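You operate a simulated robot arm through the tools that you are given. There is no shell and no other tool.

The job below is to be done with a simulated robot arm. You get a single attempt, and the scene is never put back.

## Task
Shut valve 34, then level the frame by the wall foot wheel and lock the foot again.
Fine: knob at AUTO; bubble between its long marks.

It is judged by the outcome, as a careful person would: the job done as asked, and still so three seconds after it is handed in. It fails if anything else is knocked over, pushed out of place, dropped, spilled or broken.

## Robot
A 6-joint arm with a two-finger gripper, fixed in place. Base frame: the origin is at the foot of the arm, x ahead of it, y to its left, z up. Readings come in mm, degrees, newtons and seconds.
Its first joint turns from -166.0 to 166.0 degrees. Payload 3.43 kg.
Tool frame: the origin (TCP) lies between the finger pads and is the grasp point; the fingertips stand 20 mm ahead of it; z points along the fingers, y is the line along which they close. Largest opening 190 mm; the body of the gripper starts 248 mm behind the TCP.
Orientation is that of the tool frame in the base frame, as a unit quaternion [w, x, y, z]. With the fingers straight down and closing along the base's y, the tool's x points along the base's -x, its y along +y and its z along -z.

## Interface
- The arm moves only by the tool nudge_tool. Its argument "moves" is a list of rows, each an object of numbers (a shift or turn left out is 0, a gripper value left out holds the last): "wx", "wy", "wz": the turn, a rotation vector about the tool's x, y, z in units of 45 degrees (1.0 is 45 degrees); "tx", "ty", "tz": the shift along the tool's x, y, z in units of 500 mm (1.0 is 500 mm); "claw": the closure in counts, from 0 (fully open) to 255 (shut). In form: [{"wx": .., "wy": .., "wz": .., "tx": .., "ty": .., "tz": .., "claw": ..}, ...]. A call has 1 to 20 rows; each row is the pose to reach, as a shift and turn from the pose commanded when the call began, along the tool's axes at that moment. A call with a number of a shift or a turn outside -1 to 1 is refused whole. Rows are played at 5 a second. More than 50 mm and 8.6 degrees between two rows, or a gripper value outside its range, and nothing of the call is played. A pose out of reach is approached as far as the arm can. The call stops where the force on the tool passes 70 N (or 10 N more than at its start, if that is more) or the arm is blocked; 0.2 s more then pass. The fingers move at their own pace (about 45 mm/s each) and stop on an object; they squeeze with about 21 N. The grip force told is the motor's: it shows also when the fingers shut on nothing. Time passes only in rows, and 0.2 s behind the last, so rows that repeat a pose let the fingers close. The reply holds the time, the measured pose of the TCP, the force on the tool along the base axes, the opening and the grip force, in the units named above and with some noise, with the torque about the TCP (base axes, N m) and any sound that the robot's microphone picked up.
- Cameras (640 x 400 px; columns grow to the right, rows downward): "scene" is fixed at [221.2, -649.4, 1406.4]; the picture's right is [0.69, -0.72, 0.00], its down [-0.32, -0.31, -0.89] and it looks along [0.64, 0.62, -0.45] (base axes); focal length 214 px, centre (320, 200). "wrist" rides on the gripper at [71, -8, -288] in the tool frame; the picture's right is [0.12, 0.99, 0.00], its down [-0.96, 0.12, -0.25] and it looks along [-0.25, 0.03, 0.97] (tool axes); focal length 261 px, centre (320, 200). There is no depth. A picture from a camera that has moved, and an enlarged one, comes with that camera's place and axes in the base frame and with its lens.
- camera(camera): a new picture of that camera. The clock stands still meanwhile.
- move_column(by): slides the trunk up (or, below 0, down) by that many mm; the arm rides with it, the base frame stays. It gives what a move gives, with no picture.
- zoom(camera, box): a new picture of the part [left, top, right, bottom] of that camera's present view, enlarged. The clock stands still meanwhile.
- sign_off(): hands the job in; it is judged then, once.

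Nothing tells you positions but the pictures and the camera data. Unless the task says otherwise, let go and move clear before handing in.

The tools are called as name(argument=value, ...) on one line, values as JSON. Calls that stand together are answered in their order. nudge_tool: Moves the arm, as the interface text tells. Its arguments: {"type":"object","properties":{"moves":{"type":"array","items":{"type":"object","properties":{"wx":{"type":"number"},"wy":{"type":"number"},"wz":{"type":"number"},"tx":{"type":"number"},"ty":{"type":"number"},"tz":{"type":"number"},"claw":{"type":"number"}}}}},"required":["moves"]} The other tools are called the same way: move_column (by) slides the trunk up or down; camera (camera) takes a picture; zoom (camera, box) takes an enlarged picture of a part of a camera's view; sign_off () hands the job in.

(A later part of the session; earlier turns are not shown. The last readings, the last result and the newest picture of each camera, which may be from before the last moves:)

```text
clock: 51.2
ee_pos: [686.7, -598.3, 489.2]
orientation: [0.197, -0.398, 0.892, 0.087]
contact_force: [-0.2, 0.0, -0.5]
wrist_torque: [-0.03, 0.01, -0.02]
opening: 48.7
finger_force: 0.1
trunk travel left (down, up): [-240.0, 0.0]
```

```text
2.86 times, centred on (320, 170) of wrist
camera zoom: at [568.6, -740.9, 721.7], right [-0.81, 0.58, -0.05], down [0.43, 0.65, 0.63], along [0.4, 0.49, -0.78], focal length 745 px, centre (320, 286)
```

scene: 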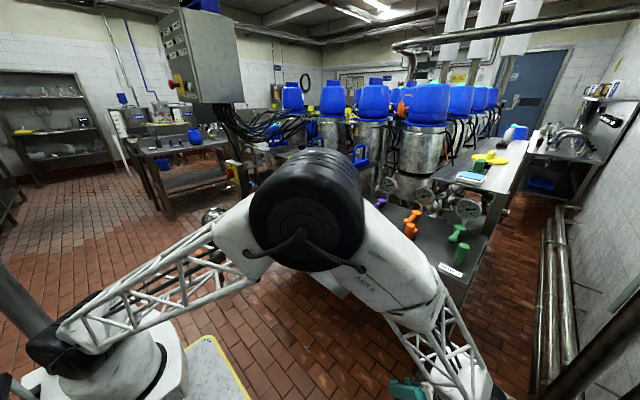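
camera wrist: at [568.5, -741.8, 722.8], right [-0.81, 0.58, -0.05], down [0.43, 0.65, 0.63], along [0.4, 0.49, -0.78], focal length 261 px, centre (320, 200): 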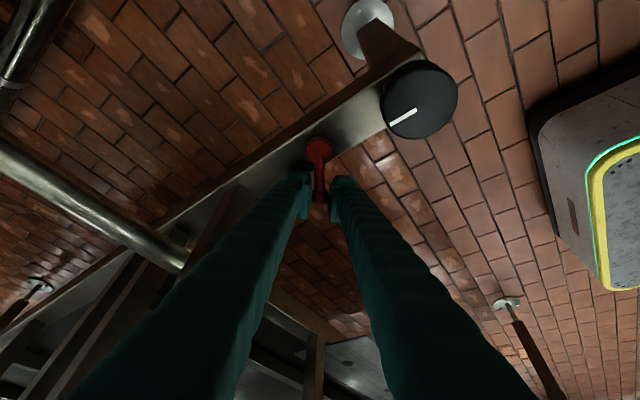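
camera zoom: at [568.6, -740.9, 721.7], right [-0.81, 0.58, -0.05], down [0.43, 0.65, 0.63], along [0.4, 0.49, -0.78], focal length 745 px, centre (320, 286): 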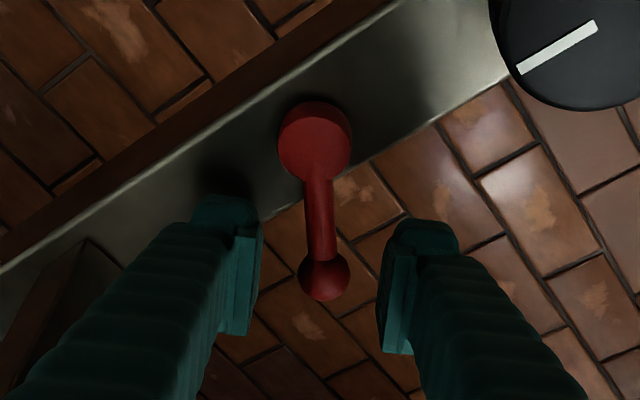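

The lever stays where I leave it (now about 48°). To take it to its end without swinging the wrist into the wall pipes, I'll lift off, straighten the yaw, and push the ball toward −x with closed fingers.

nudge_tool(moves=[{"tx": -0.0338, "tz": -0.0725}, {"tx": -0.0676, "tz": -0.145}, {"tx": -0.0676, "tz": -0.145, "wx": 0.075, "wz": 0.161, "claw": 255}, {"tx": -0.0676, "tz": -0.145, "wx": 0.15, "wz": 0.322, "claw": 255}, {"tx": -0.0676, "tz": -0.145, "wx": 0.225, "wz": 0.483, "claw": 255}, {"tx": -0.0676, "tz": -0.145, "wx": 0.3, "wz": 0.644, "claw": 255}, {"tx": -0.0676, "tz": -0.145, "wx": 0.376, "wz": 0.805, "claw": 255}, {"tx": -0.0676, "tz": -0.145, "wx": 0.4508, "wz": 0.9664, "claw": 255}])

camera(camera="wrist")

```text
clock: 53.0
ee_pos: [686.2, -600.0, 569.7]
orientation: [0.216, 0.001, 0.976, -0.001]
contact_force: [0.2, -0.4, -0.3]
wrist_torque: [0.06, -0.07, 0.05]
opening: 0.2
finger_force: 20.6
trunk travel left (down, up): [-240.0, 0.0]
```

```text
taken
camera wrist: at [500.8, -606.2, 801.8], right [-0.11, 0.99, -0.05], down [0.77, 0.11, 0.63], along [0.63, 0.03, -0.77], focal length 261 px, centre (320, 200)
```

wrist: 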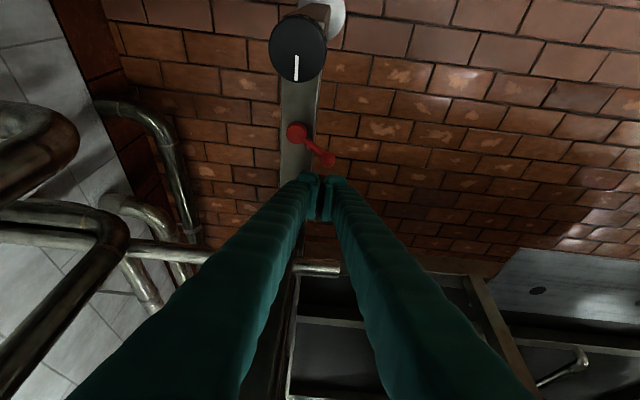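

nudge_tool(moves=[{"tx": -0.0067, "ty": 0.016}, {"tx": -0.0067, "ty": 0.016, "tz": 0.06}, {"tx": -0.0067, "ty": 0.016, "tz": 0.12}, {"tx": -0.0067, "ty": 0.016, "tz": 0.179}])

zoom(camera="wrist", box=[240, 80, 400, 220])

```text
clock: 54.0
ee_pos: [727.3, -590.3, 490.7]
orientation: [0.218, 0.0, 0.976, -0.001]
contact_force: [-0.4, -0.2, 0.5]
wrist_torque: [-0.01, 0.04, -0.03]
opening: 0.2
finger_force: 21.2
trunk travel left (down, up): [-240.0, 0.0]
```

```text
2.86 times, centred on (320, 150) of wrist
camera zoom: at [542.4, -597.5, 722.2], right [-0.11, 0.99, -0.05], down [0.77, 0.12, 0.63], along [0.63, 0.03, -0.77], focal length 745 px, centre (320, 343)
```

zoom: 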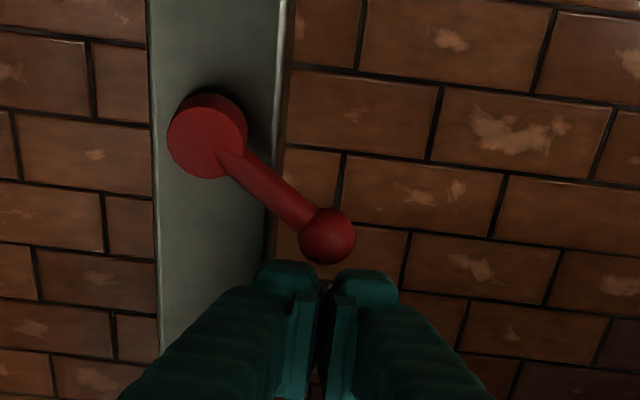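

nudge_tool(moves=[{"tx": 0.0127, "tz": -0.0059}, {"tx": 0.0254, "tz": -0.0118, "ty": 0.004}, {"tx": 0.0381, "tz": -0.0177, "ty": 0.008}, {"tx": 0.0507, "tz": -0.0237, "ty": 0.012}])

zoom(camera="wrist", box=[240, 80, 400, 220])

```text
clock: 55.0
ee_pos: [699.8, -584.7, 490.5]
orientation: [0.217, 0.001, 0.976, -0.002]
contact_force: [-0.2, 0.1, 0.4]
wrist_torque: [0.0, 0.06, -0.02]
opening: 0.0
finger_force: 21.4
trunk travel left (down, up): [-240.0, 0.0]
```

```text
2.86 times, centred on (320, 150) of wrist
camera zoom: at [514.8, -592.7, 722.2], right [-0.11, 0.99, -0.05], down [0.77, 0.12, 0.63], along [0.63, 0.03, -0.77], focal length 745 px, centre (320, 343)
```

zoom: 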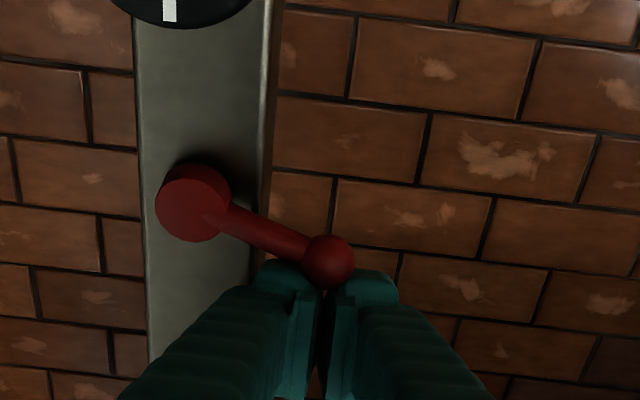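

nudge_tool(moves=[{"tx": 0.0109, "tz": -0.0051}, {"tx": 0.0217, "tz": -0.0101}, {"tx": 0.0326, "tz": -0.0152}])

zoom(camera="wrist", box=[240, 80, 400, 220])

```text
clock: 55.7
ee_pos: [693.4, -585.4, 493.8]
orientation: [0.222, -0.002, 0.975, -0.001]
contact_force: [57.2, 11.8, -12.5]
wrist_torque: [0.25, -0.97, -0.21]
opening: 6.0
finger_force: 34.6
trunk travel left (down, up): [-240.0, 0.0]
stopped in row 3: the force on the tool passed its limit at 80 N (the readings are from after the stop); the commanded pose is now the measured one
```

```text
2.86 times, centred on (320, 150) of wrist
camera zoom: at [506.7, -593.4, 723.0], right [-0.11, 0.99, -0.05], down [0.76, 0.12, 0.64], along [0.64, 0.03, -0.77], focal length 745 px, centre (320, 343)
```

zoom: 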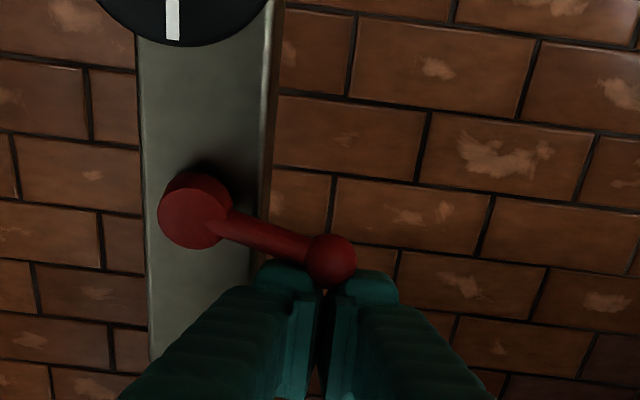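

The lever stopped firmly at about 71°, so that is its open end. I'll back off and move above the wheel with the tool vertical.

nudge_tool(moves=[{"tx": -0.0181, "tz": 0.0085}, {"tx": -0.0481, "tz": -0.056}, {"tx": -0.0781, "tz": -0.12}, {"tx": -0.1081, "tz": -0.184}])

nudge_tool(moves=[{"tx": 0.0661, "ty": -0.0265, "tz": -0.0308, "wy": 0.139, "claw": 110}, {"tx": 0.1322, "ty": -0.053, "tz": -0.0617, "wy": 0.278, "claw": 110}, {"tx": 0.1984, "ty": -0.0795, "tz": -0.0925, "wy": 0.417, "claw": 110}, {"tx": 0.2645, "ty": -0.106, "tz": -0.1234, "wy": 0.568, "claw": 110}, {"tx": 0.2645, "ty": -0.106, "tz": -0.1234, "wy": 0.568, "claw": 110}])

camera(camera="wrist")

zoom(camera="wrist", box=[240, 100, 400, 300])

camera(camera="scene")

```text
clock: 56.7
ee_pos: [700.1, -586.6, 598.9]
orientation: [0.219, -0.001, 0.976, -0.002]
contact_force: [0.0, 0.1, -1.0]
wrist_torque: [0.06, -0.01, 0.02]
opening: 0.0
finger_force: 34.5
trunk travel left (down, up): [-240.0, 0.0]
```

```text
clock: 57.9
ee_pos: [551.0, -640.6, 596.7]
orientation: [-0.002, 0.001, 1.0, -0.002]
contact_force: [-0.1, 0.4, -0.6]
wrist_torque: [-0.03, -0.02, 0.02]
opening: 105.7
finger_force: 0.0
trunk travel left (down, up): [-240.0, 0.0]
```

```text
taken
camera wrist: at [482.0, -647.6, 885.1], right [-0.12, 0.99, 0.0], down [0.96, 0.12, 0.24], along [0.24, 0.02, -0.97], focal length 261 px, centre (320, 200)
```

wrist: 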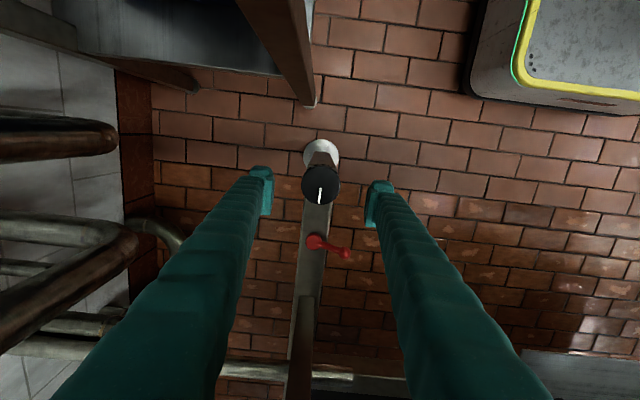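

```text
2.00 times, centred on (320, 200) of wrist
camera zoom: at [482.0, -647.6, 885.1], right [-0.12, 0.99, 0.0], down [0.96, 0.12, 0.24], along [0.24, 0.02, -0.97], focal length 521 px, centre (320, 200)
```

zoom: 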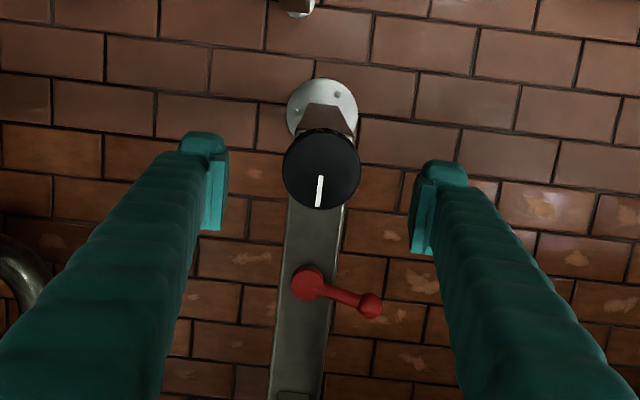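

```text
taken
```

scene: 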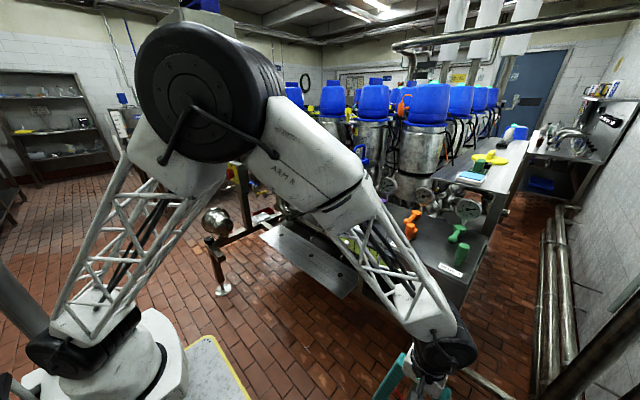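

nudge_tool(moves=[{"tx": -0.006, "tz": 0.06}, {"tx": -0.006, "tz": 0.12}])

zoom(camera="wrist", box=[240, 120, 400, 260])

zoom(camera="scene", box=[340, 230, 480, 400])

```text
clock: 58.5
ee_pos: [554.3, -639.9, 537.6]
orientation: [-0.002, 0.0, 1.0, -0.003]
contact_force: [-0.4, 0.6, 0.5]
wrist_torque: [-0.05, -0.04, 0.01]
opening: 108.4
finger_force: 0.0
trunk travel left (down, up): [-240.0, 0.0]
```

```text
2.86 times, centred on (320, 190) of wrist
camera zoom: at [484.6, -646.5, 827.0], right [-0.12, 0.99, 0.0], down [0.96, 0.12, 0.24], along [0.24, 0.03, -0.97], focal length 745 px, centre (320, 229)
```

zoom: 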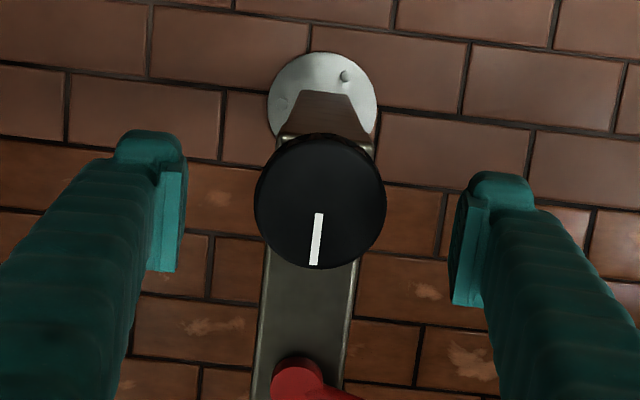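

```text
2.35 times, centred on (410, 315) of scene
camera zoom: at [221.2, -649.4, 1406.4], right [0.69, -0.72, 0.0], down [-0.32, -0.31, -0.89], along [0.64, 0.62, -0.45], focal length 505 px, centre (108, -71)
```

zoom: 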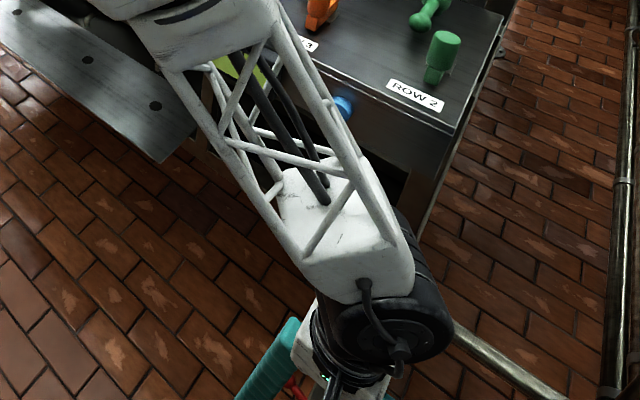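

The wheel is centred near (553, −638.5), about 57 mm wide, top ≈ 505. I'll lower the fingers around it and grip.

nudge_tool(moves=[{"tz": 0.05, "tx": 0.002, "ty": 0.002}, {"tz": 0.1, "tx": 0.002, "ty": 0.002}])

zoom(camera="wrist", box=[240, 120, 400, 260])

```text
clock: 59.1
ee_pos: [555.2, -639.9, 487.5]
orientation: [-0.001, 0.0, 1.0, -0.002]
contact_force: [-0.2, 1.0, 0.1]
wrist_torque: [-0.04, -0.04, 0.04]
opening: 108.0
finger_force: 0.0
trunk travel left (down, up): [-240.0, 0.0]
```

```text
2.86 times, centred on (320, 190) of wrist
camera zoom: at [485.7, -646.5, 776.6], right [-0.12, 0.99, 0.0], down [0.96, 0.12, 0.24], along [0.24, 0.02, -0.97], focal length 745 px, centre (320, 229)
```

zoom: 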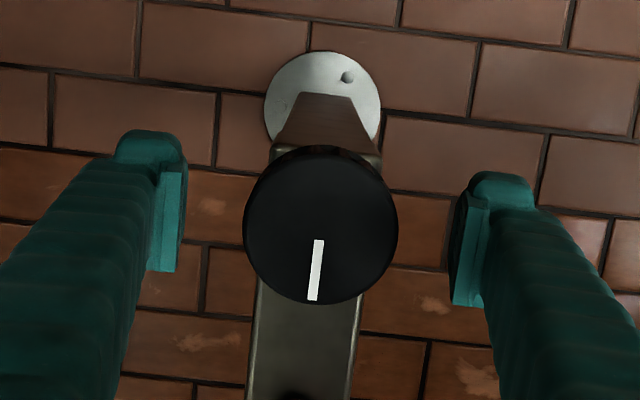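

nudge_tool(moves=[{"tz": 0.011, "tx": -0.004, "claw": 255}, {"tz": 0.011, "tx": -0.004, "claw": 255}, {"tz": 0.011, "tx": -0.004, "claw": 255}, {"tz": 0.011, "tx": -0.004, "claw": 255}, {"tz": 0.011, "tx": -0.004, "claw": 255}])

zoom(camera="wrist", box=[240, 120, 400, 260])

```text
clock: 60.3
ee_pos: [556.6, -640.1, 481.7]
orientation: [-0.001, 0.0, 1.0, -0.003]
contact_force: [2.1, -3.4, -2.3]
wrist_torque: [0.05, -0.03, 0.0]
opening: 59.2
finger_force: 45.0
trunk travel left (down, up): [-240.0, 0.0]
```

```text
2.86 times, centred on (320, 190) of wrist
camera zoom: at [487.7, -646.5, 770.7], right [-0.12, 0.99, 0.0], down [0.96, 0.12, 0.24], along [0.24, 0.02, -0.97], focal length 745 px, centre (320, 229)
```

zoom: 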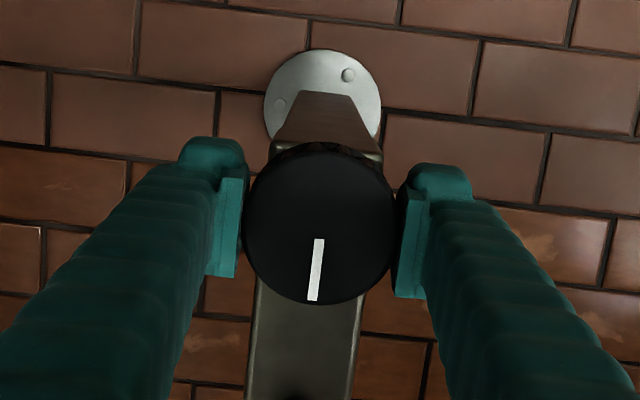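

The wheel is gripped at 59 mm. I'll turn it clockwise about 40° and check that it moves.

nudge_tool(moves=[{"wz": 0.12}, {"wz": 0.24}, {"wz": 0.36}, {"wz": 0.48}, {"wz": 0.6}, {"wz": 0.72}, {"wz": 0.84}, {"wz": 0.96}])

zoom(camera="wrist", box=[240, 120, 400, 260])

camera(camera="scene")

```text
clock: 62.1
ee_pos: [556.4, -641.3, 481.8]
orientation: [0.001, 0.369, 0.929, -0.002]
contact_force: [5.9, -18.2, -14.8]
wrist_torque: [0.42, 0.24, 0.0]
opening: 59.0
finger_force: 45.2
trunk travel left (down, up): [-240.0, 0.0]
```

```text
2.86 times, centred on (320, 190) of wrist
camera zoom: at [500.6, -597.4, 770.7], right [0.6, 0.8, 0.0], down [0.78, -0.58, 0.25], along [0.2, -0.15, -0.97], focal length 745 px, centre (320, 229)
```

zoom: 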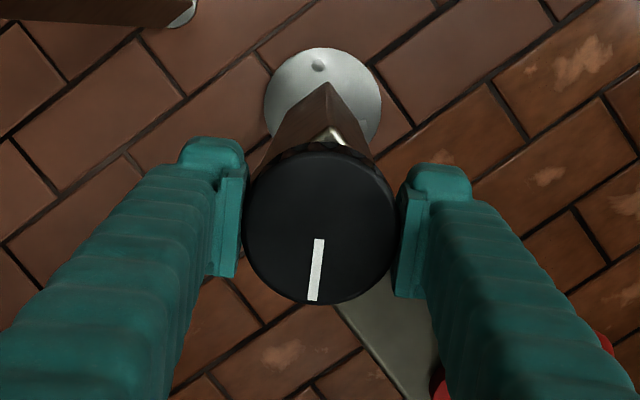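

```text
taken
```

scene: 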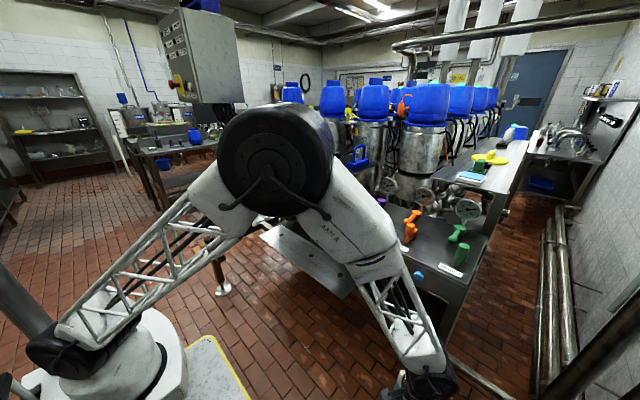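

The wheel turns freely with the lock open. The arm blocks the view of the level, so I'll release, rise, look at the bubble, and consider lowering the trunk so the level stays visible.

nudge_tool(moves=[{"claw": 110}, {"claw": 110}, {"claw": 110}, {"claw": 110}, {"claw": 110, "tz": -0.08}, {"tz": -0.16}, {"tz": -0.25}, {"tz": -0.34}, {"tz": -0.43, "wz": -0.17}, {"tz": -0.52, "wz": -0.34}, {"tz": -0.61, "wz": -0.51}, {"tz": -0.7, "wz": -0.68}, {"tz": -0.7, "wz": -0.85}, {"tz": -0.7, "wz": -0.96}])

camera(camera="scene")

camera(camera="wrist")

```text
clock: 65.1
ee_pos: [557.4, -639.4, 833.1]
orientation: [-0.001, 0.0, 1.0, -0.003]
contact_force: [-0.8, 0.0, 0.4]
wrist_torque: [0.0, -0.01, 0.03]
opening: 108.1
finger_force: 0.1
trunk travel left (down, up): [-240.0, 0.0]
```

```text
taken
```

scene: 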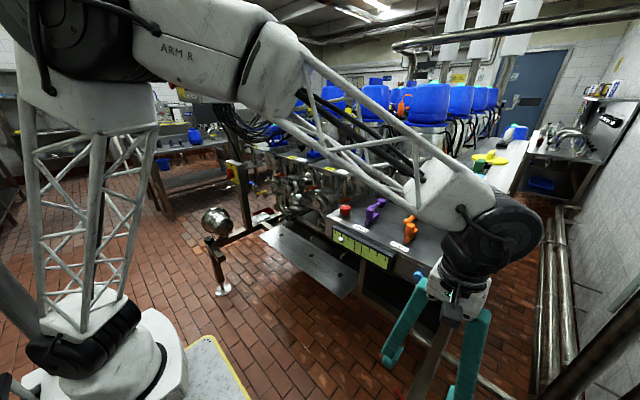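

```text
taken
camera wrist: at [487.6, -644.9, 1121.8], right [-0.12, 0.99, 0.0], down [0.96, 0.12, 0.24], along [0.24, 0.03, -0.97], focal length 261 px, centre (320, 200)
```

wrist: 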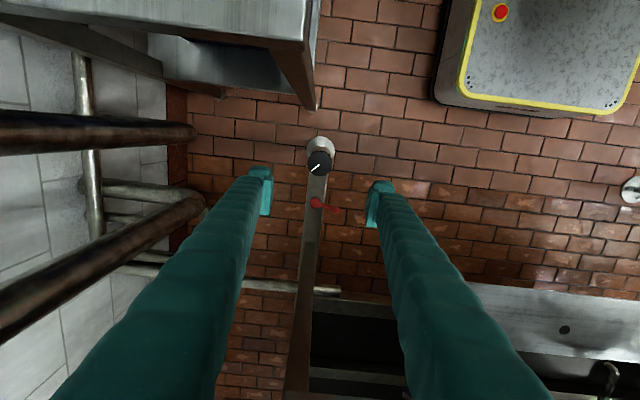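

The level is visible from here in the scene camera. I'll zoom in on the bubble.

zoom(camera="scene", box=[325, 215, 405, 275])

zoom(camera="wrist", box=[290, 130, 350, 220])

```text
6.67 times, centred on (365, 245) of scene
camera zoom: at [221.2, -649.4, 1406.4], right [0.69, -0.72, 0.0], down [-0.32, -0.31, -0.89], along [0.64, 0.62, -0.45], focal length 1430 px, centre (20, -100)
```

zoom: 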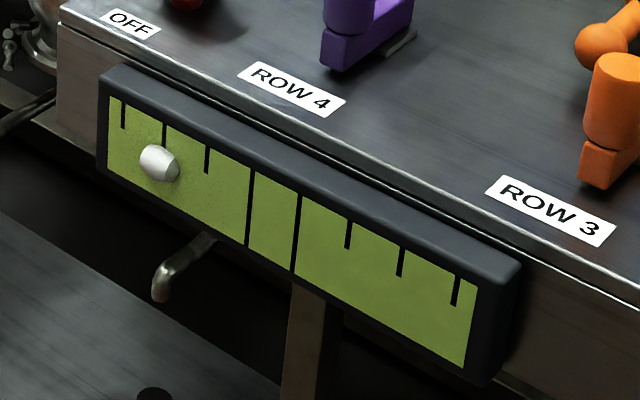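

```text
4.44 times, centred on (320, 175) of wrist
camera zoom: at [487.6, -644.9, 1121.8], right [-0.12, 0.99, 0.0], down [0.96, 0.12, 0.24], along [0.24, 0.03, -0.97], focal length 1158 px, centre (320, 311)
```

zoom: 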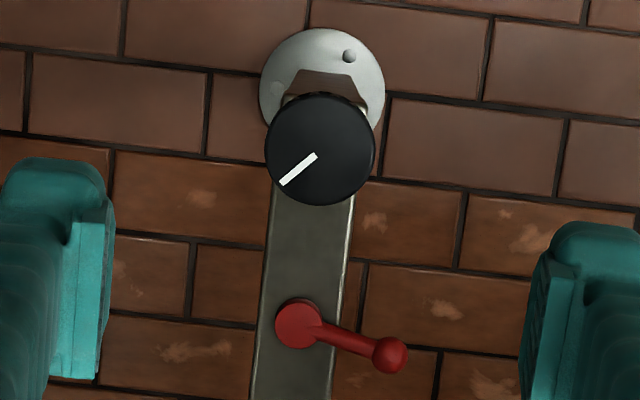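

Clockwise moved the bubble one division further to the left (one division per ~43°), so I need about 112° counter-clockwise from here. I'll go back down, pre-turned clockwise, grip and turn counter-clockwise.

nudge_tool(moves=[{"wz": 0.17, "tz": 0.05}, {"wz": 0.34, "tz": 0.13}, {"wz": 0.51, "tz": 0.21}, {"wz": 0.68, "tz": 0.29}, {"wz": 0.85, "tz": 0.37}, {"wz": 0.96, "tz": 0.45}, {"wz": 0.96, "tz": 0.53}, {"wz": 0.96, "tz": 0.58}, {"wz": 0.96, "tz": 0.62}])

zoom(camera="wrist", box=[240, 120, 400, 260])

```text
clock: 67.1
ee_pos: [557.8, -640.5, 522.1]
orientation: [0.0, 0.369, 0.929, -0.003]
contact_force: [-1.0, -0.3, 0.4]
wrist_torque: [-0.01, 0.0, -0.01]
opening: 108.3
finger_force: 0.2
trunk travel left (down, up): [-240.0, 0.0]
```

```text
2.86 times, centred on (320, 190) of wrist
camera zoom: at [501.0, -596.1, 811.2], right [0.59, 0.8, -0.01], down [0.78, -0.57, 0.25], along [0.2, -0.15, -0.97], focal length 745 px, centre (320, 229)
```

zoom: 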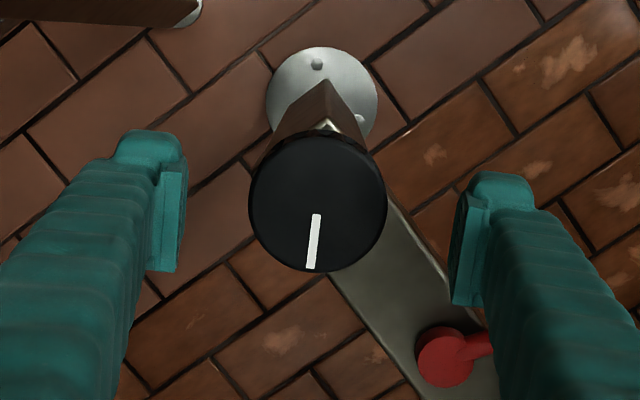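

nudge_tool(moves=[{"tz": 0.04}, {"tz": 0.08}, {"tz": 0.08, "claw": 255}, {"tz": 0.08, "claw": 255}, {"tz": 0.08, "claw": 255}, {"tz": 0.08, "claw": 255}, {"tz": 0.08, "claw": 255}])

nudge_tool(moves=[{"wz": -0.12}, {"wz": -0.24}, {"wz": -0.36}, {"wz": -0.48}, {"wz": -0.6}, {"wz": -0.72}, {"wz": -0.84}, {"wz": -0.96}])

zoom(camera="wrist", box=[240, 120, 400, 260])

```text
clock: 68.7
ee_pos: [556.1, -642.1, 482.1]
orientation: [-0.001, 0.368, 0.93, -0.003]
contact_force: [-20.7, -25.2, -2.2]
wrist_torque: [0.36, -0.46, 0.06]
opening: 59.1
finger_force: 44.9
trunk travel left (down, up): [-240.0, 0.0]
```

```text
clock: 70.5
ee_pos: [556.5, -640.3, 482.4]
orientation: [-0.001, -0.001, 1.0, -0.001]
contact_force: [-28.0, -20.3, 9.0]
wrist_torque: [0.51, -0.46, 0.03]
opening: 58.8
finger_force: 45.0
trunk travel left (down, up): [-240.0, 0.0]
```

```text
2.86 times, centred on (320, 190) of wrist
camera zoom: at [487.0, -646.6, 771.5], right [-0.12, 0.99, 0.0], down [0.96, 0.12, 0.24], along [0.24, 0.03, -0.97], focal length 745 px, centre (320, 229)
```

zoom: 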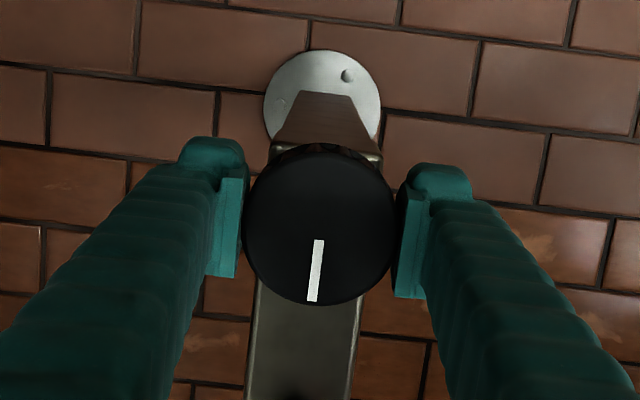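

nudge_tool(moves=[{"wz": -0.12, "tx": 0.004, "ty": -0.004}, {"wz": -0.24, "tx": 0.006, "ty": -0.006}, {"wz": -0.36, "tx": 0.006, "ty": -0.006}, {"wz": -0.48, "tx": 0.006, "ty": -0.006}, {"wz": -0.6, "tx": 0.006, "ty": -0.006}, {"wz": -0.72, "tx": 0.006, "ty": -0.006}, {"wz": -0.84, "tx": 0.006, "ty": -0.006}, {"wz": -0.96, "tx": 0.006, "ty": -0.006}])

camera(camera="wrist")

camera(camera="scene")

```text
clock: 72.3
ee_pos: [551.4, -644.2, 482.3]
orientation: [-0.002, -0.367, 0.93, -0.001]
contact_force: [-24.5, 4.2, -9.0]
wrist_torque: [-0.4, -0.51, 0.1]
opening: 57.4
finger_force: 44.9
trunk travel left (down, up): [-240.0, 0.0]
```

```text
taken
camera wrist: at [506.4, -696.7, 771.5], right [-0.77, 0.64, 0.0], down [0.62, 0.74, 0.24], along [0.16, 0.19, -0.97], focal length 261 px, centre (320, 200)
```

wrist: 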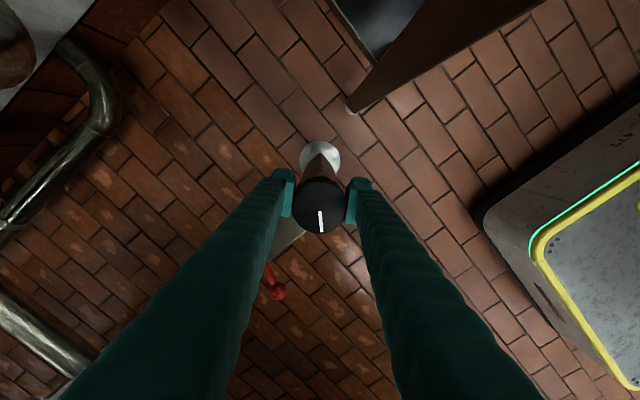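

```text
taken
```

scene: 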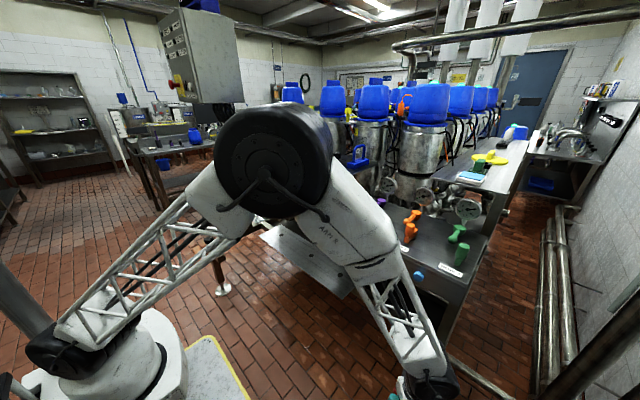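

nudge_tool(moves=[{"wz": -0.12, "tx": -0.004, "ty": 0.001}, {"wz": -0.24, "tx": -0.007, "ty": 0.0017}, {"wz": -0.36, "tx": -0.007, "ty": 0.0017}, {"wz": -0.48, "tx": -0.007, "ty": 0.0017}, {"wz": -0.55, "tx": -0.007, "ty": 0.0017}, {"wz": -0.55, "tx": -0.007, "ty": 0.0017}])

zoom(camera="wrist", box=[240, 120, 400, 260])

```text
clock: 73.7
ee_pos: [556.0, -637.9, 481.5]
orientation: [-0.002, -0.559, 0.829, 0.0]
contact_force: [-49.0, -1.0, -7.4]
wrist_torque: [0.14, -1.03, -0.05]
opening: 57.8
finger_force: 44.9
trunk travel left (down, up): [-240.0, 0.0]
```

```text
2.86 times, centred on (320, 190) of wrist
camera zoom: at [538.2, -706.0, 771.5], right [-0.97, 0.26, 0.0], down [0.25, 0.94, 0.24], along [0.06, 0.24, -0.97], focal length 745 px, centre (320, 229)
```

zoom: 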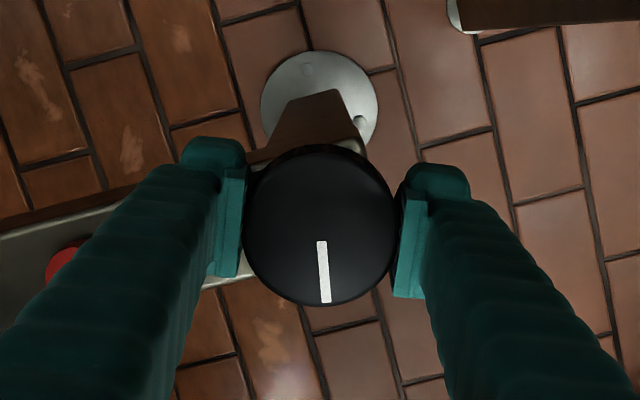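

nudge_tool(moves=[{"claw": 110}, {"claw": 110}, {"claw": 110}, {"claw": 110}, {"tz": -0.08}, {"tz": -0.16}, {"tz": -0.25, "wz": 0.17}, {"tz": -0.34, "wz": 0.34}, {"tz": -0.43, "wz": 0.51}, {"tz": -0.52, "wz": 0.68}, {"tz": -0.61, "wz": 0.85}, {"tz": -0.7, "wz": 1.0}])

camera(camera="scene")

zoom(camera="scene", box=[325, 215, 405, 275])

zoom(camera="wrist", box=[280, 120, 360, 240])

```text
clock: 76.3
ee_pos: [557.7, -639.2, 832.9]
orientation: [-0.002, -0.198, 0.98, -0.001]
contact_force: [0.6, -0.1, -0.3]
wrist_torque: [0.11, 0.08, 0.01]
opening: 108.0
finger_force: 0.2
trunk travel left (down, up): [-240.0, 0.0]
```

```text
taken
```

scene: 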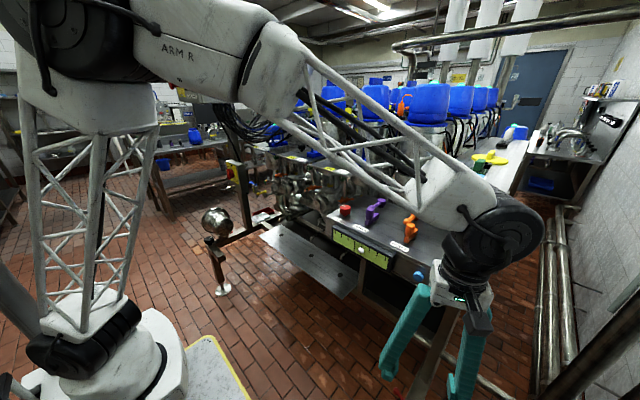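

```text
6.67 times, centred on (365, 245) of scene
camera zoom: at [221.2, -649.4, 1406.4], right [0.69, -0.72, 0.0], down [-0.32, -0.31, -0.89], along [0.64, 0.62, -0.45], focal length 1430 px, centre (20, -100)
```

zoom: 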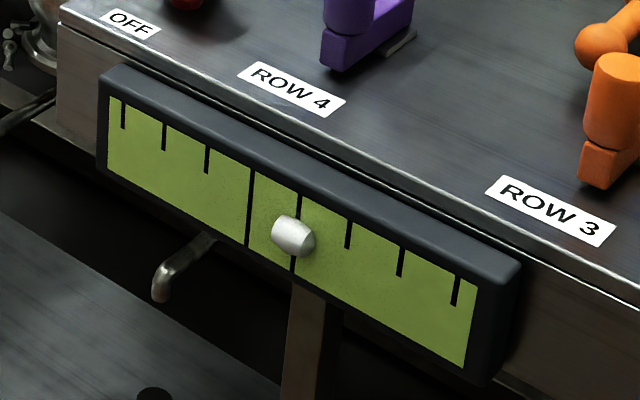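

```text
3.33 times, centred on (320, 180) of wrist
camera zoom: at [496.6, -672.4, 1122.2], right [-0.49, 0.87, 0.0], down [0.84, 0.48, 0.24], along [0.21, 0.12, -0.97], focal length 869 px, centre (320, 267)
```

zoom: 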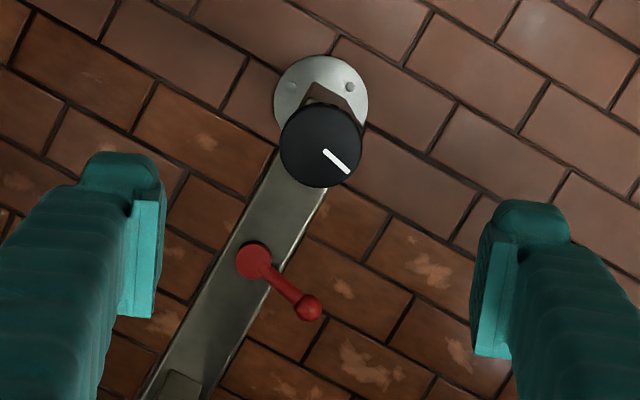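

The bubble has come over to the right-hand long mark, slightly too far. Because it sits proud of the face, I'll view it square-on from y ≈ −360 to judge it without sideways parallax.

nudge_tool(moves=[{"tx": -0.0191, "ty": 0.0698, "tz": -0.0418, "wz": 0.064}, {"tx": -0.0382, "ty": 0.1396, "tz": -0.0835, "wz": 0.127}, {"tx": -0.0573, "ty": 0.2094, "tz": -0.1253, "wz": 0.19}, {"tx": -0.0764, "ty": 0.2792, "tz": -0.167, "wz": 0.254}, {"tx": -0.0954, "ty": 0.349, "tz": -0.2088, "wz": 0.318}, {"tx": -0.1145, "ty": 0.4188, "tz": -0.2505, "wz": 0.381}, {"tx": -0.1336, "ty": 0.4886, "tz": -0.2923, "wz": 0.445}, {"tx": -0.1527, "ty": 0.5584, "tz": -0.334, "wz": 0.508}])

camera(camera="wrist")

zoom(camera="scene", box=[325, 215, 405, 275])

```text
clock: 78.1
ee_pos: [518.6, -352.0, 999.3]
orientation: [-0.002, 0.0, 1.0, -0.002]
contact_force: [-0.2, -0.5, -0.9]
wrist_torque: [0.16, 0.08, -0.01]
opening: 108.3
finger_force: 0.1
trunk travel left (down, up): [-240.0, 0.0]
```

```text
taken
camera wrist: at [449.5, -356.9, 1288.6], right [-0.12, 0.99, 0.0], down [0.96, 0.12, 0.24], along [0.24, 0.03, -0.97], focal length 261 px, centre (320, 200)
```

wrist: 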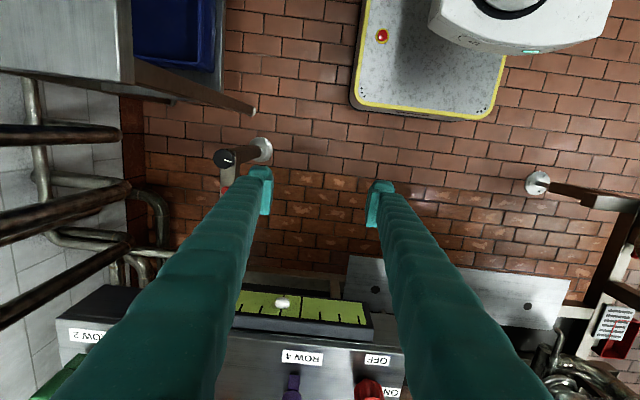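

```text
6.67 times, centred on (365, 245) of scene
camera zoom: at [221.2, -649.4, 1406.4], right [0.69, -0.72, 0.0], down [-0.32, -0.31, -0.89], along [0.64, 0.62, -0.45], focal length 1430 px, centre (20, -100)
```

zoom: 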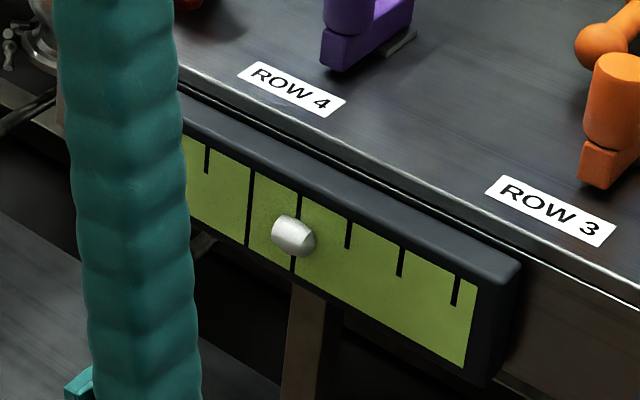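

zoom(camera="wrist", box=[230, 270, 390, 350])

zoom(camera="wrist", box=[255, 285, 325, 325])

```text
4.00 times, centred on (310, 310) of wrist
camera zoom: at [449.5, -356.9, 1288.6], right [-0.12, 0.99, 0.0], down [0.96, 0.12, 0.24], along [0.24, 0.03, -0.97], focal length 1043 px, centre (360, -240)
```

zoom: 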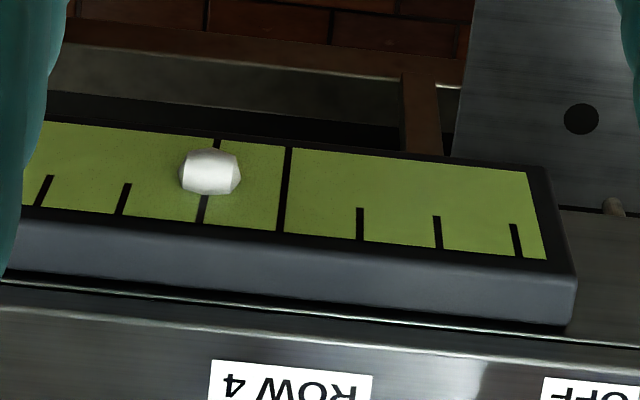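

```text
9.14 times, centred on (290, 305) of wrist
camera zoom: at [449.5, -356.9, 1288.6], right [-0.12, 0.99, 0.0], down [0.96, 0.12, 0.24], along [0.24, 0.03, -0.97], focal length 2383 px, centre (594, -760)
```

zoom: 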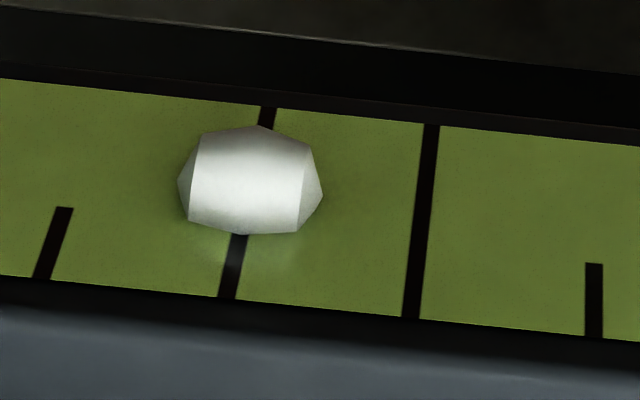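

Square-on, the bubble sits right on the wall-side long mark, half a division too far. I'll return to the wheel and turn it about 20° clockwise.

nudge_tool(moves=[{"tx": -0.0094, "ty": -0.0721, "tz": 0.0415}, {"tx": -0.0187, "ty": -0.1443, "tz": 0.083}, {"tx": -0.0281, "ty": -0.2164, "tz": 0.1245}, {"tx": -0.0374, "ty": -0.2885, "tz": 0.166}, {"tx": -0.0468, "ty": -0.3606, "tz": 0.2075}, {"tx": -0.0561, "ty": -0.4328, "tz": 0.249}, {"tx": -0.0655, "ty": -0.5049, "tz": 0.2905}, {"tx": -0.0748, "ty": -0.577, "tz": 0.332}, {"tx": -0.0748, "ty": -0.577, "tz": 0.42}, {"tx": -0.0748, "ty": -0.577, "tz": 0.51}, {"tx": -0.0748, "ty": -0.577, "tz": 0.6}, {"tx": -0.0748, "ty": -0.577, "tz": 0.69}, {"tx": -0.0748, "ty": -0.577, "tz": 0.78}, {"tx": -0.0748, "ty": -0.577, "tz": 0.87}, {"tx": -0.0748, "ty": -0.577, "tz": 0.94}])

zoom(camera="wrist", box=[240, 120, 400, 260])

```text
clock: 81.3
ee_pos: [556.0, -640.6, 532.2]
orientation: [-0.001, -0.001, 1.0, -0.002]
contact_force: [-0.1, 0.0, 0.4]
wrist_torque: [-0.06, -0.07, 0.02]
opening: 108.3
finger_force: 0.0
trunk travel left (down, up): [-240.0, 0.0]
```

```text
2.86 times, centred on (320, 190) of wrist
camera zoom: at [486.2, -647.9, 820.7], right [-0.12, 0.99, 0.0], down [0.96, 0.12, 0.24], along [0.24, 0.02, -0.97], focal length 745 px, centre (320, 229)
```

zoom: 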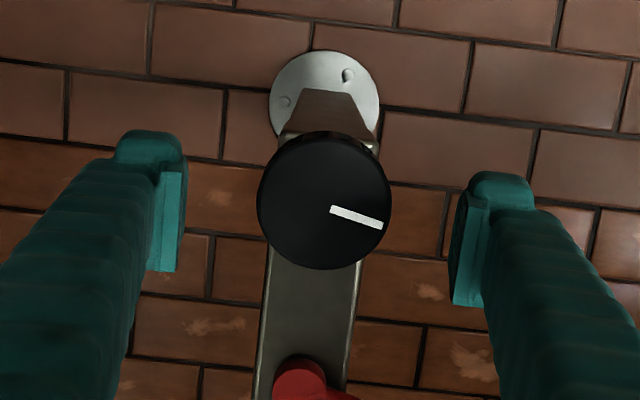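

nudge_tool(moves=[{"tz": 0.05}, {"tz": 0.1}, {"tz": 0.1, "claw": 255}, {"tz": 0.1, "claw": 255}, {"tz": 0.1, "claw": 255}, {"tz": 0.1, "claw": 255}, {"tz": 0.1, "claw": 255}])

zoom(camera="wrist", box=[240, 120, 400, 260])

```text
clock: 82.9
ee_pos: [557.3, -641.9, 481.2]
orientation: [-0.002, -0.001, 1.0, -0.001]
contact_force: [3.5, 21.8, 1.9]
wrist_torque: [-0.46, 0.05, -0.04]
opening: 59.3
finger_force: 45.5
trunk travel left (down, up): [-240.0, 0.0]
```

```text
2.86 times, centred on (320, 190) of wrist
camera zoom: at [487.5, -647.1, 769.8], right [-0.12, 0.99, 0.0], down [0.96, 0.12, 0.24], along [0.24, 0.03, -0.97], focal length 745 px, centre (320, 229)
```

zoom: 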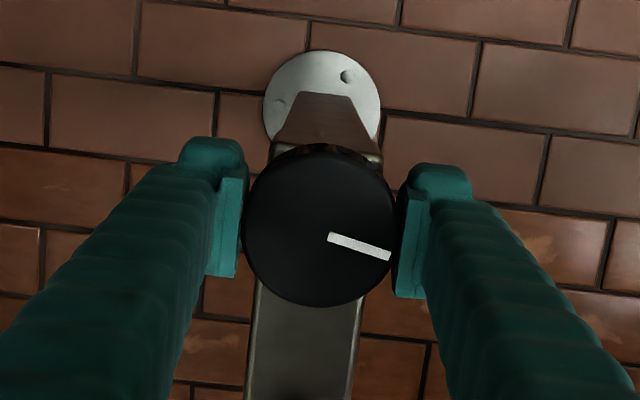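

nudge_tool(moves=[{"ty": 0.003}, {"wz": 0.11, "ty": 0.003}, {"wz": 0.22, "ty": 0.003}, {"wz": 0.33, "ty": 0.003}, {"wz": 0.44, "ty": 0.003}, {"wz": 0.44, "ty": 0.003}])

zoom(camera="wrist", box=[240, 120, 400, 260])

```text
clock: 84.3
ee_pos: [557.0, -640.7, 481.0]
orientation: [0.0, 0.172, 0.985, -0.003]
contact_force: [25.6, 15.4, 20.9]
wrist_torque: [-0.16, 0.53, -0.08]
opening: 59.1
finger_force: 44.6
trunk travel left (down, up): [-240.0, 0.0]
```

```text
2.86 times, centred on (320, 190) of wrist
camera zoom: at [487.9, -622.2, 769.5], right [0.22, 0.97, -0.01], down [0.94, -0.22, 0.25], along [0.24, -0.06, -0.97], focal length 745 px, centre (320, 229)
```

zoom: 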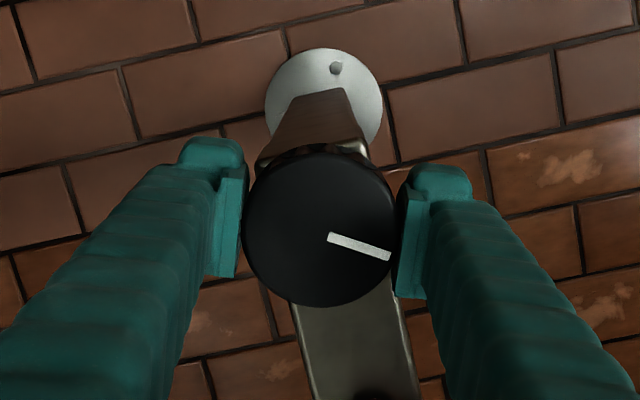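

nudge_tool(moves=[{"claw": 110}, {"claw": 110}, {"claw": 110}, {"claw": 110}, {"tz": -0.08}, {"tz": -0.16}, {"tz": -0.25, "wz": -0.1}, {"tz": -0.34, "wz": -0.2}, {"tz": -0.43, "wz": -0.3}, {"tz": -0.52, "wz": -0.44}, {"tz": -0.61, "wz": -0.44}, {"tz": -0.7, "wz": -0.44}])

zoom(camera="scene", box=[325, 215, 405, 275])

zoom(camera="wrist", box=[280, 120, 360, 240])

```text
clock: 86.9
ee_pos: [556.6, -640.8, 828.0]
orientation: [-0.002, -0.001, 1.0, -0.002]
contact_force: [0.1, 0.6, 0.2]
wrist_torque: [0.09, 0.03, -0.01]
opening: 108.0
finger_force: 0.1
trunk travel left (down, up): [-240.0, 0.0]
```

```text
6.67 times, centred on (365, 245) of scene
camera zoom: at [221.2, -649.4, 1406.4], right [0.69, -0.72, 0.0], down [-0.32, -0.31, -0.89], along [0.64, 0.62, -0.45], focal length 1430 px, centre (20, -100)
```

zoom: 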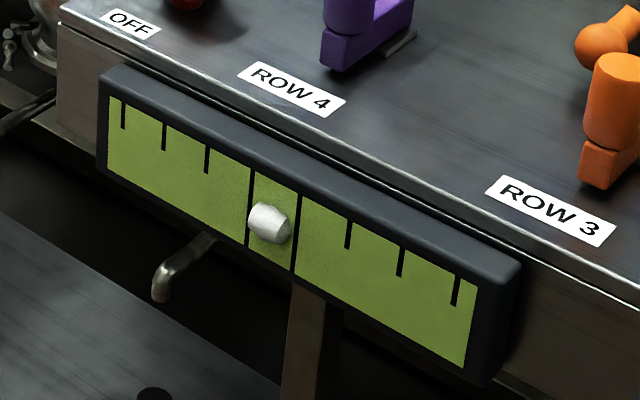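

```text
3.33 times, centred on (320, 180) of wrist
camera zoom: at [487.8, -648.2, 1117.7], right [-0.12, 0.99, 0.0], down [0.96, 0.12, 0.24], along [0.24, 0.03, -0.97], focal length 869 px, centre (320, 267)
```

zoom: 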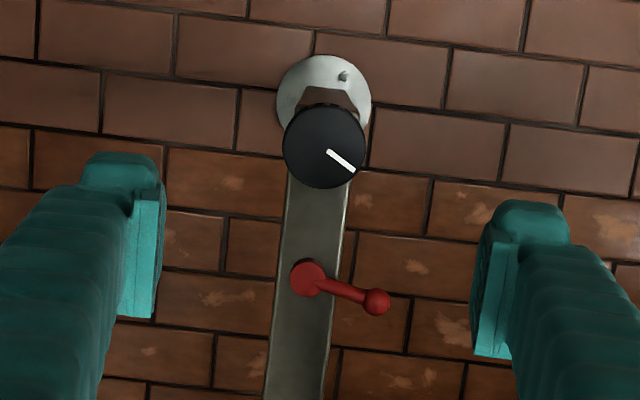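

The bubble now sits between the two long marks, nearly centred. Next I'll re-lock: come back to the lever with the tilted tool, let the closing fingers draw the ball in, and swing it back along the bar.

nudge_tool(moves=[{"tx": -0.0433, "ty": 0.0143, "tz": 0.0693, "wy": -0.0926, "claw": 138}, {"tx": -0.0867, "ty": 0.0287, "tz": 0.1387, "wy": -0.1852, "claw": 138}, {"tx": -0.13, "ty": 0.043, "tz": 0.208, "wy": -0.2778, "claw": 138}, {"tx": -0.1733, "ty": 0.0573, "tz": 0.2773, "wy": -0.3704, "claw": 138}, {"tx": -0.2167, "ty": 0.0717, "tz": 0.3467, "wy": -0.463, "claw": 138}, {"tx": -0.26, "ty": 0.086, "tz": 0.416, "wy": -0.5556, "claw": 138}])

nudge_tool(moves=[{"wx": -0.075, "wz": -0.161}, {"wx": -0.15, "wz": -0.322}, {"wx": -0.225, "wz": -0.483}, {"wx": -0.3, "wz": -0.644}, {"wx": -0.376, "wz": -0.805}, {"wx": -0.4508, "wz": -0.9664}])

camera(camera="wrist")

```text
clock: 88.3
ee_pos: [684.5, -599.1, 620.7]
orientation: [0.216, 0.0, 0.976, -0.002]
contact_force: [0.5, 0.6, 0.0]
wrist_torque: [-0.05, 0.03, -0.02]
opening: 87.2
finger_force: 0.0
trunk travel left (down, up): [-240.0, 0.0]
```

```text
clock: 89.7
ee_pos: [685.6, -597.8, 621.4]
orientation: [0.195, -0.399, 0.892, 0.087]
contact_force: [0.5, 0.4, 0.7]
wrist_torque: [-0.02, -0.02, -0.01]
opening: 87.0
finger_force: 0.1
trunk travel left (down, up): [-240.0, 0.0]
```

```text
taken
camera wrist: at [568.6, -739.1, 854.0], right [-0.81, 0.58, -0.05], down [0.43, 0.65, 0.63], along [0.4, 0.49, -0.78], focal length 261 px, centre (320, 200)
```

wrist: 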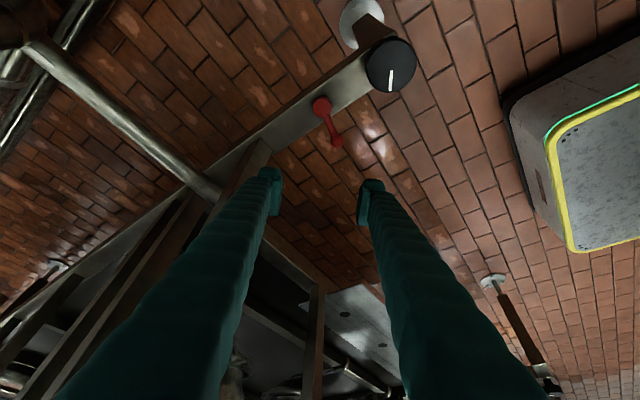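

nudge_tool(moves=[{"tx": 0.0277, "tz": 0.0594}, {"tx": 0.0554, "tz": 0.1187}, {"tx": 0.083, "tz": 0.178}, {"tx": 0.1107, "tz": 0.2374}])

zoom(camera="wrist", box=[240, 100, 400, 240])

```text
clock: 90.7
ee_pos: [683.5, -594.7, 489.1]
orientation: [0.195, -0.398, 0.892, 0.086]
contact_force: [-0.4, 0.6, -0.4]
wrist_torque: [-0.12, 0.06, -0.05]
opening: 87.0
finger_force: 0.0
trunk travel left (down, up): [-240.0, 0.0]
```

```text
2.86 times, centred on (320, 170) of wrist
camera zoom: at [566.9, -737.7, 721.8], right [-0.81, 0.58, -0.05], down [0.43, 0.65, 0.63], along [0.4, 0.49, -0.78], focal length 745 px, centre (320, 286)
```

zoom: 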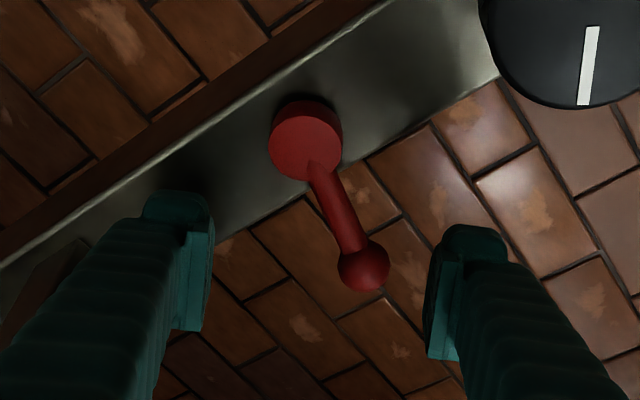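

nudge_tool(moves=[{"claw": 255}, {"claw": 255}, {"claw": 255}, {"claw": 255}, {"claw": 255}, {"claw": 255}])

zoom(camera="wrist", box=[240, 100, 400, 240])

```text
clock: 92.1
ee_pos: [684.2, -595.7, 489.0]
orientation: [0.195, -0.398, 0.892, 0.087]
contact_force: [3.3, 3.3, -1.8]
wrist_torque: [0.02, -0.05, 0.01]
opening: 20.3
finger_force: 44.7
trunk travel left (down, up): [-240.0, 0.0]
```

```text
2.86 times, centred on (320, 170) of wrist
camera zoom: at [567.4, -737.7, 721.5], right [-0.81, 0.58, -0.05], down [0.43, 0.65, 0.63], along [0.4, 0.49, -0.78], focal length 745 px, centre (320, 286)
```

zoom: 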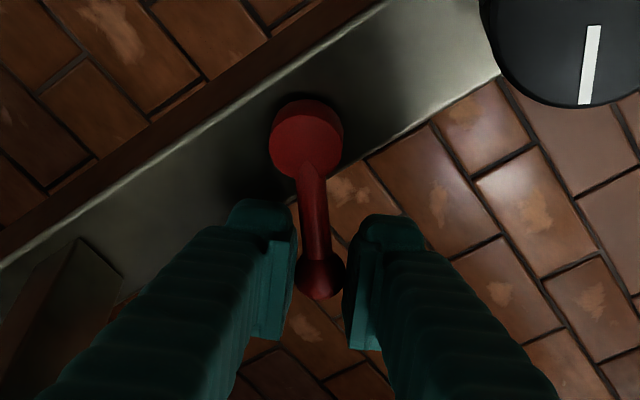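

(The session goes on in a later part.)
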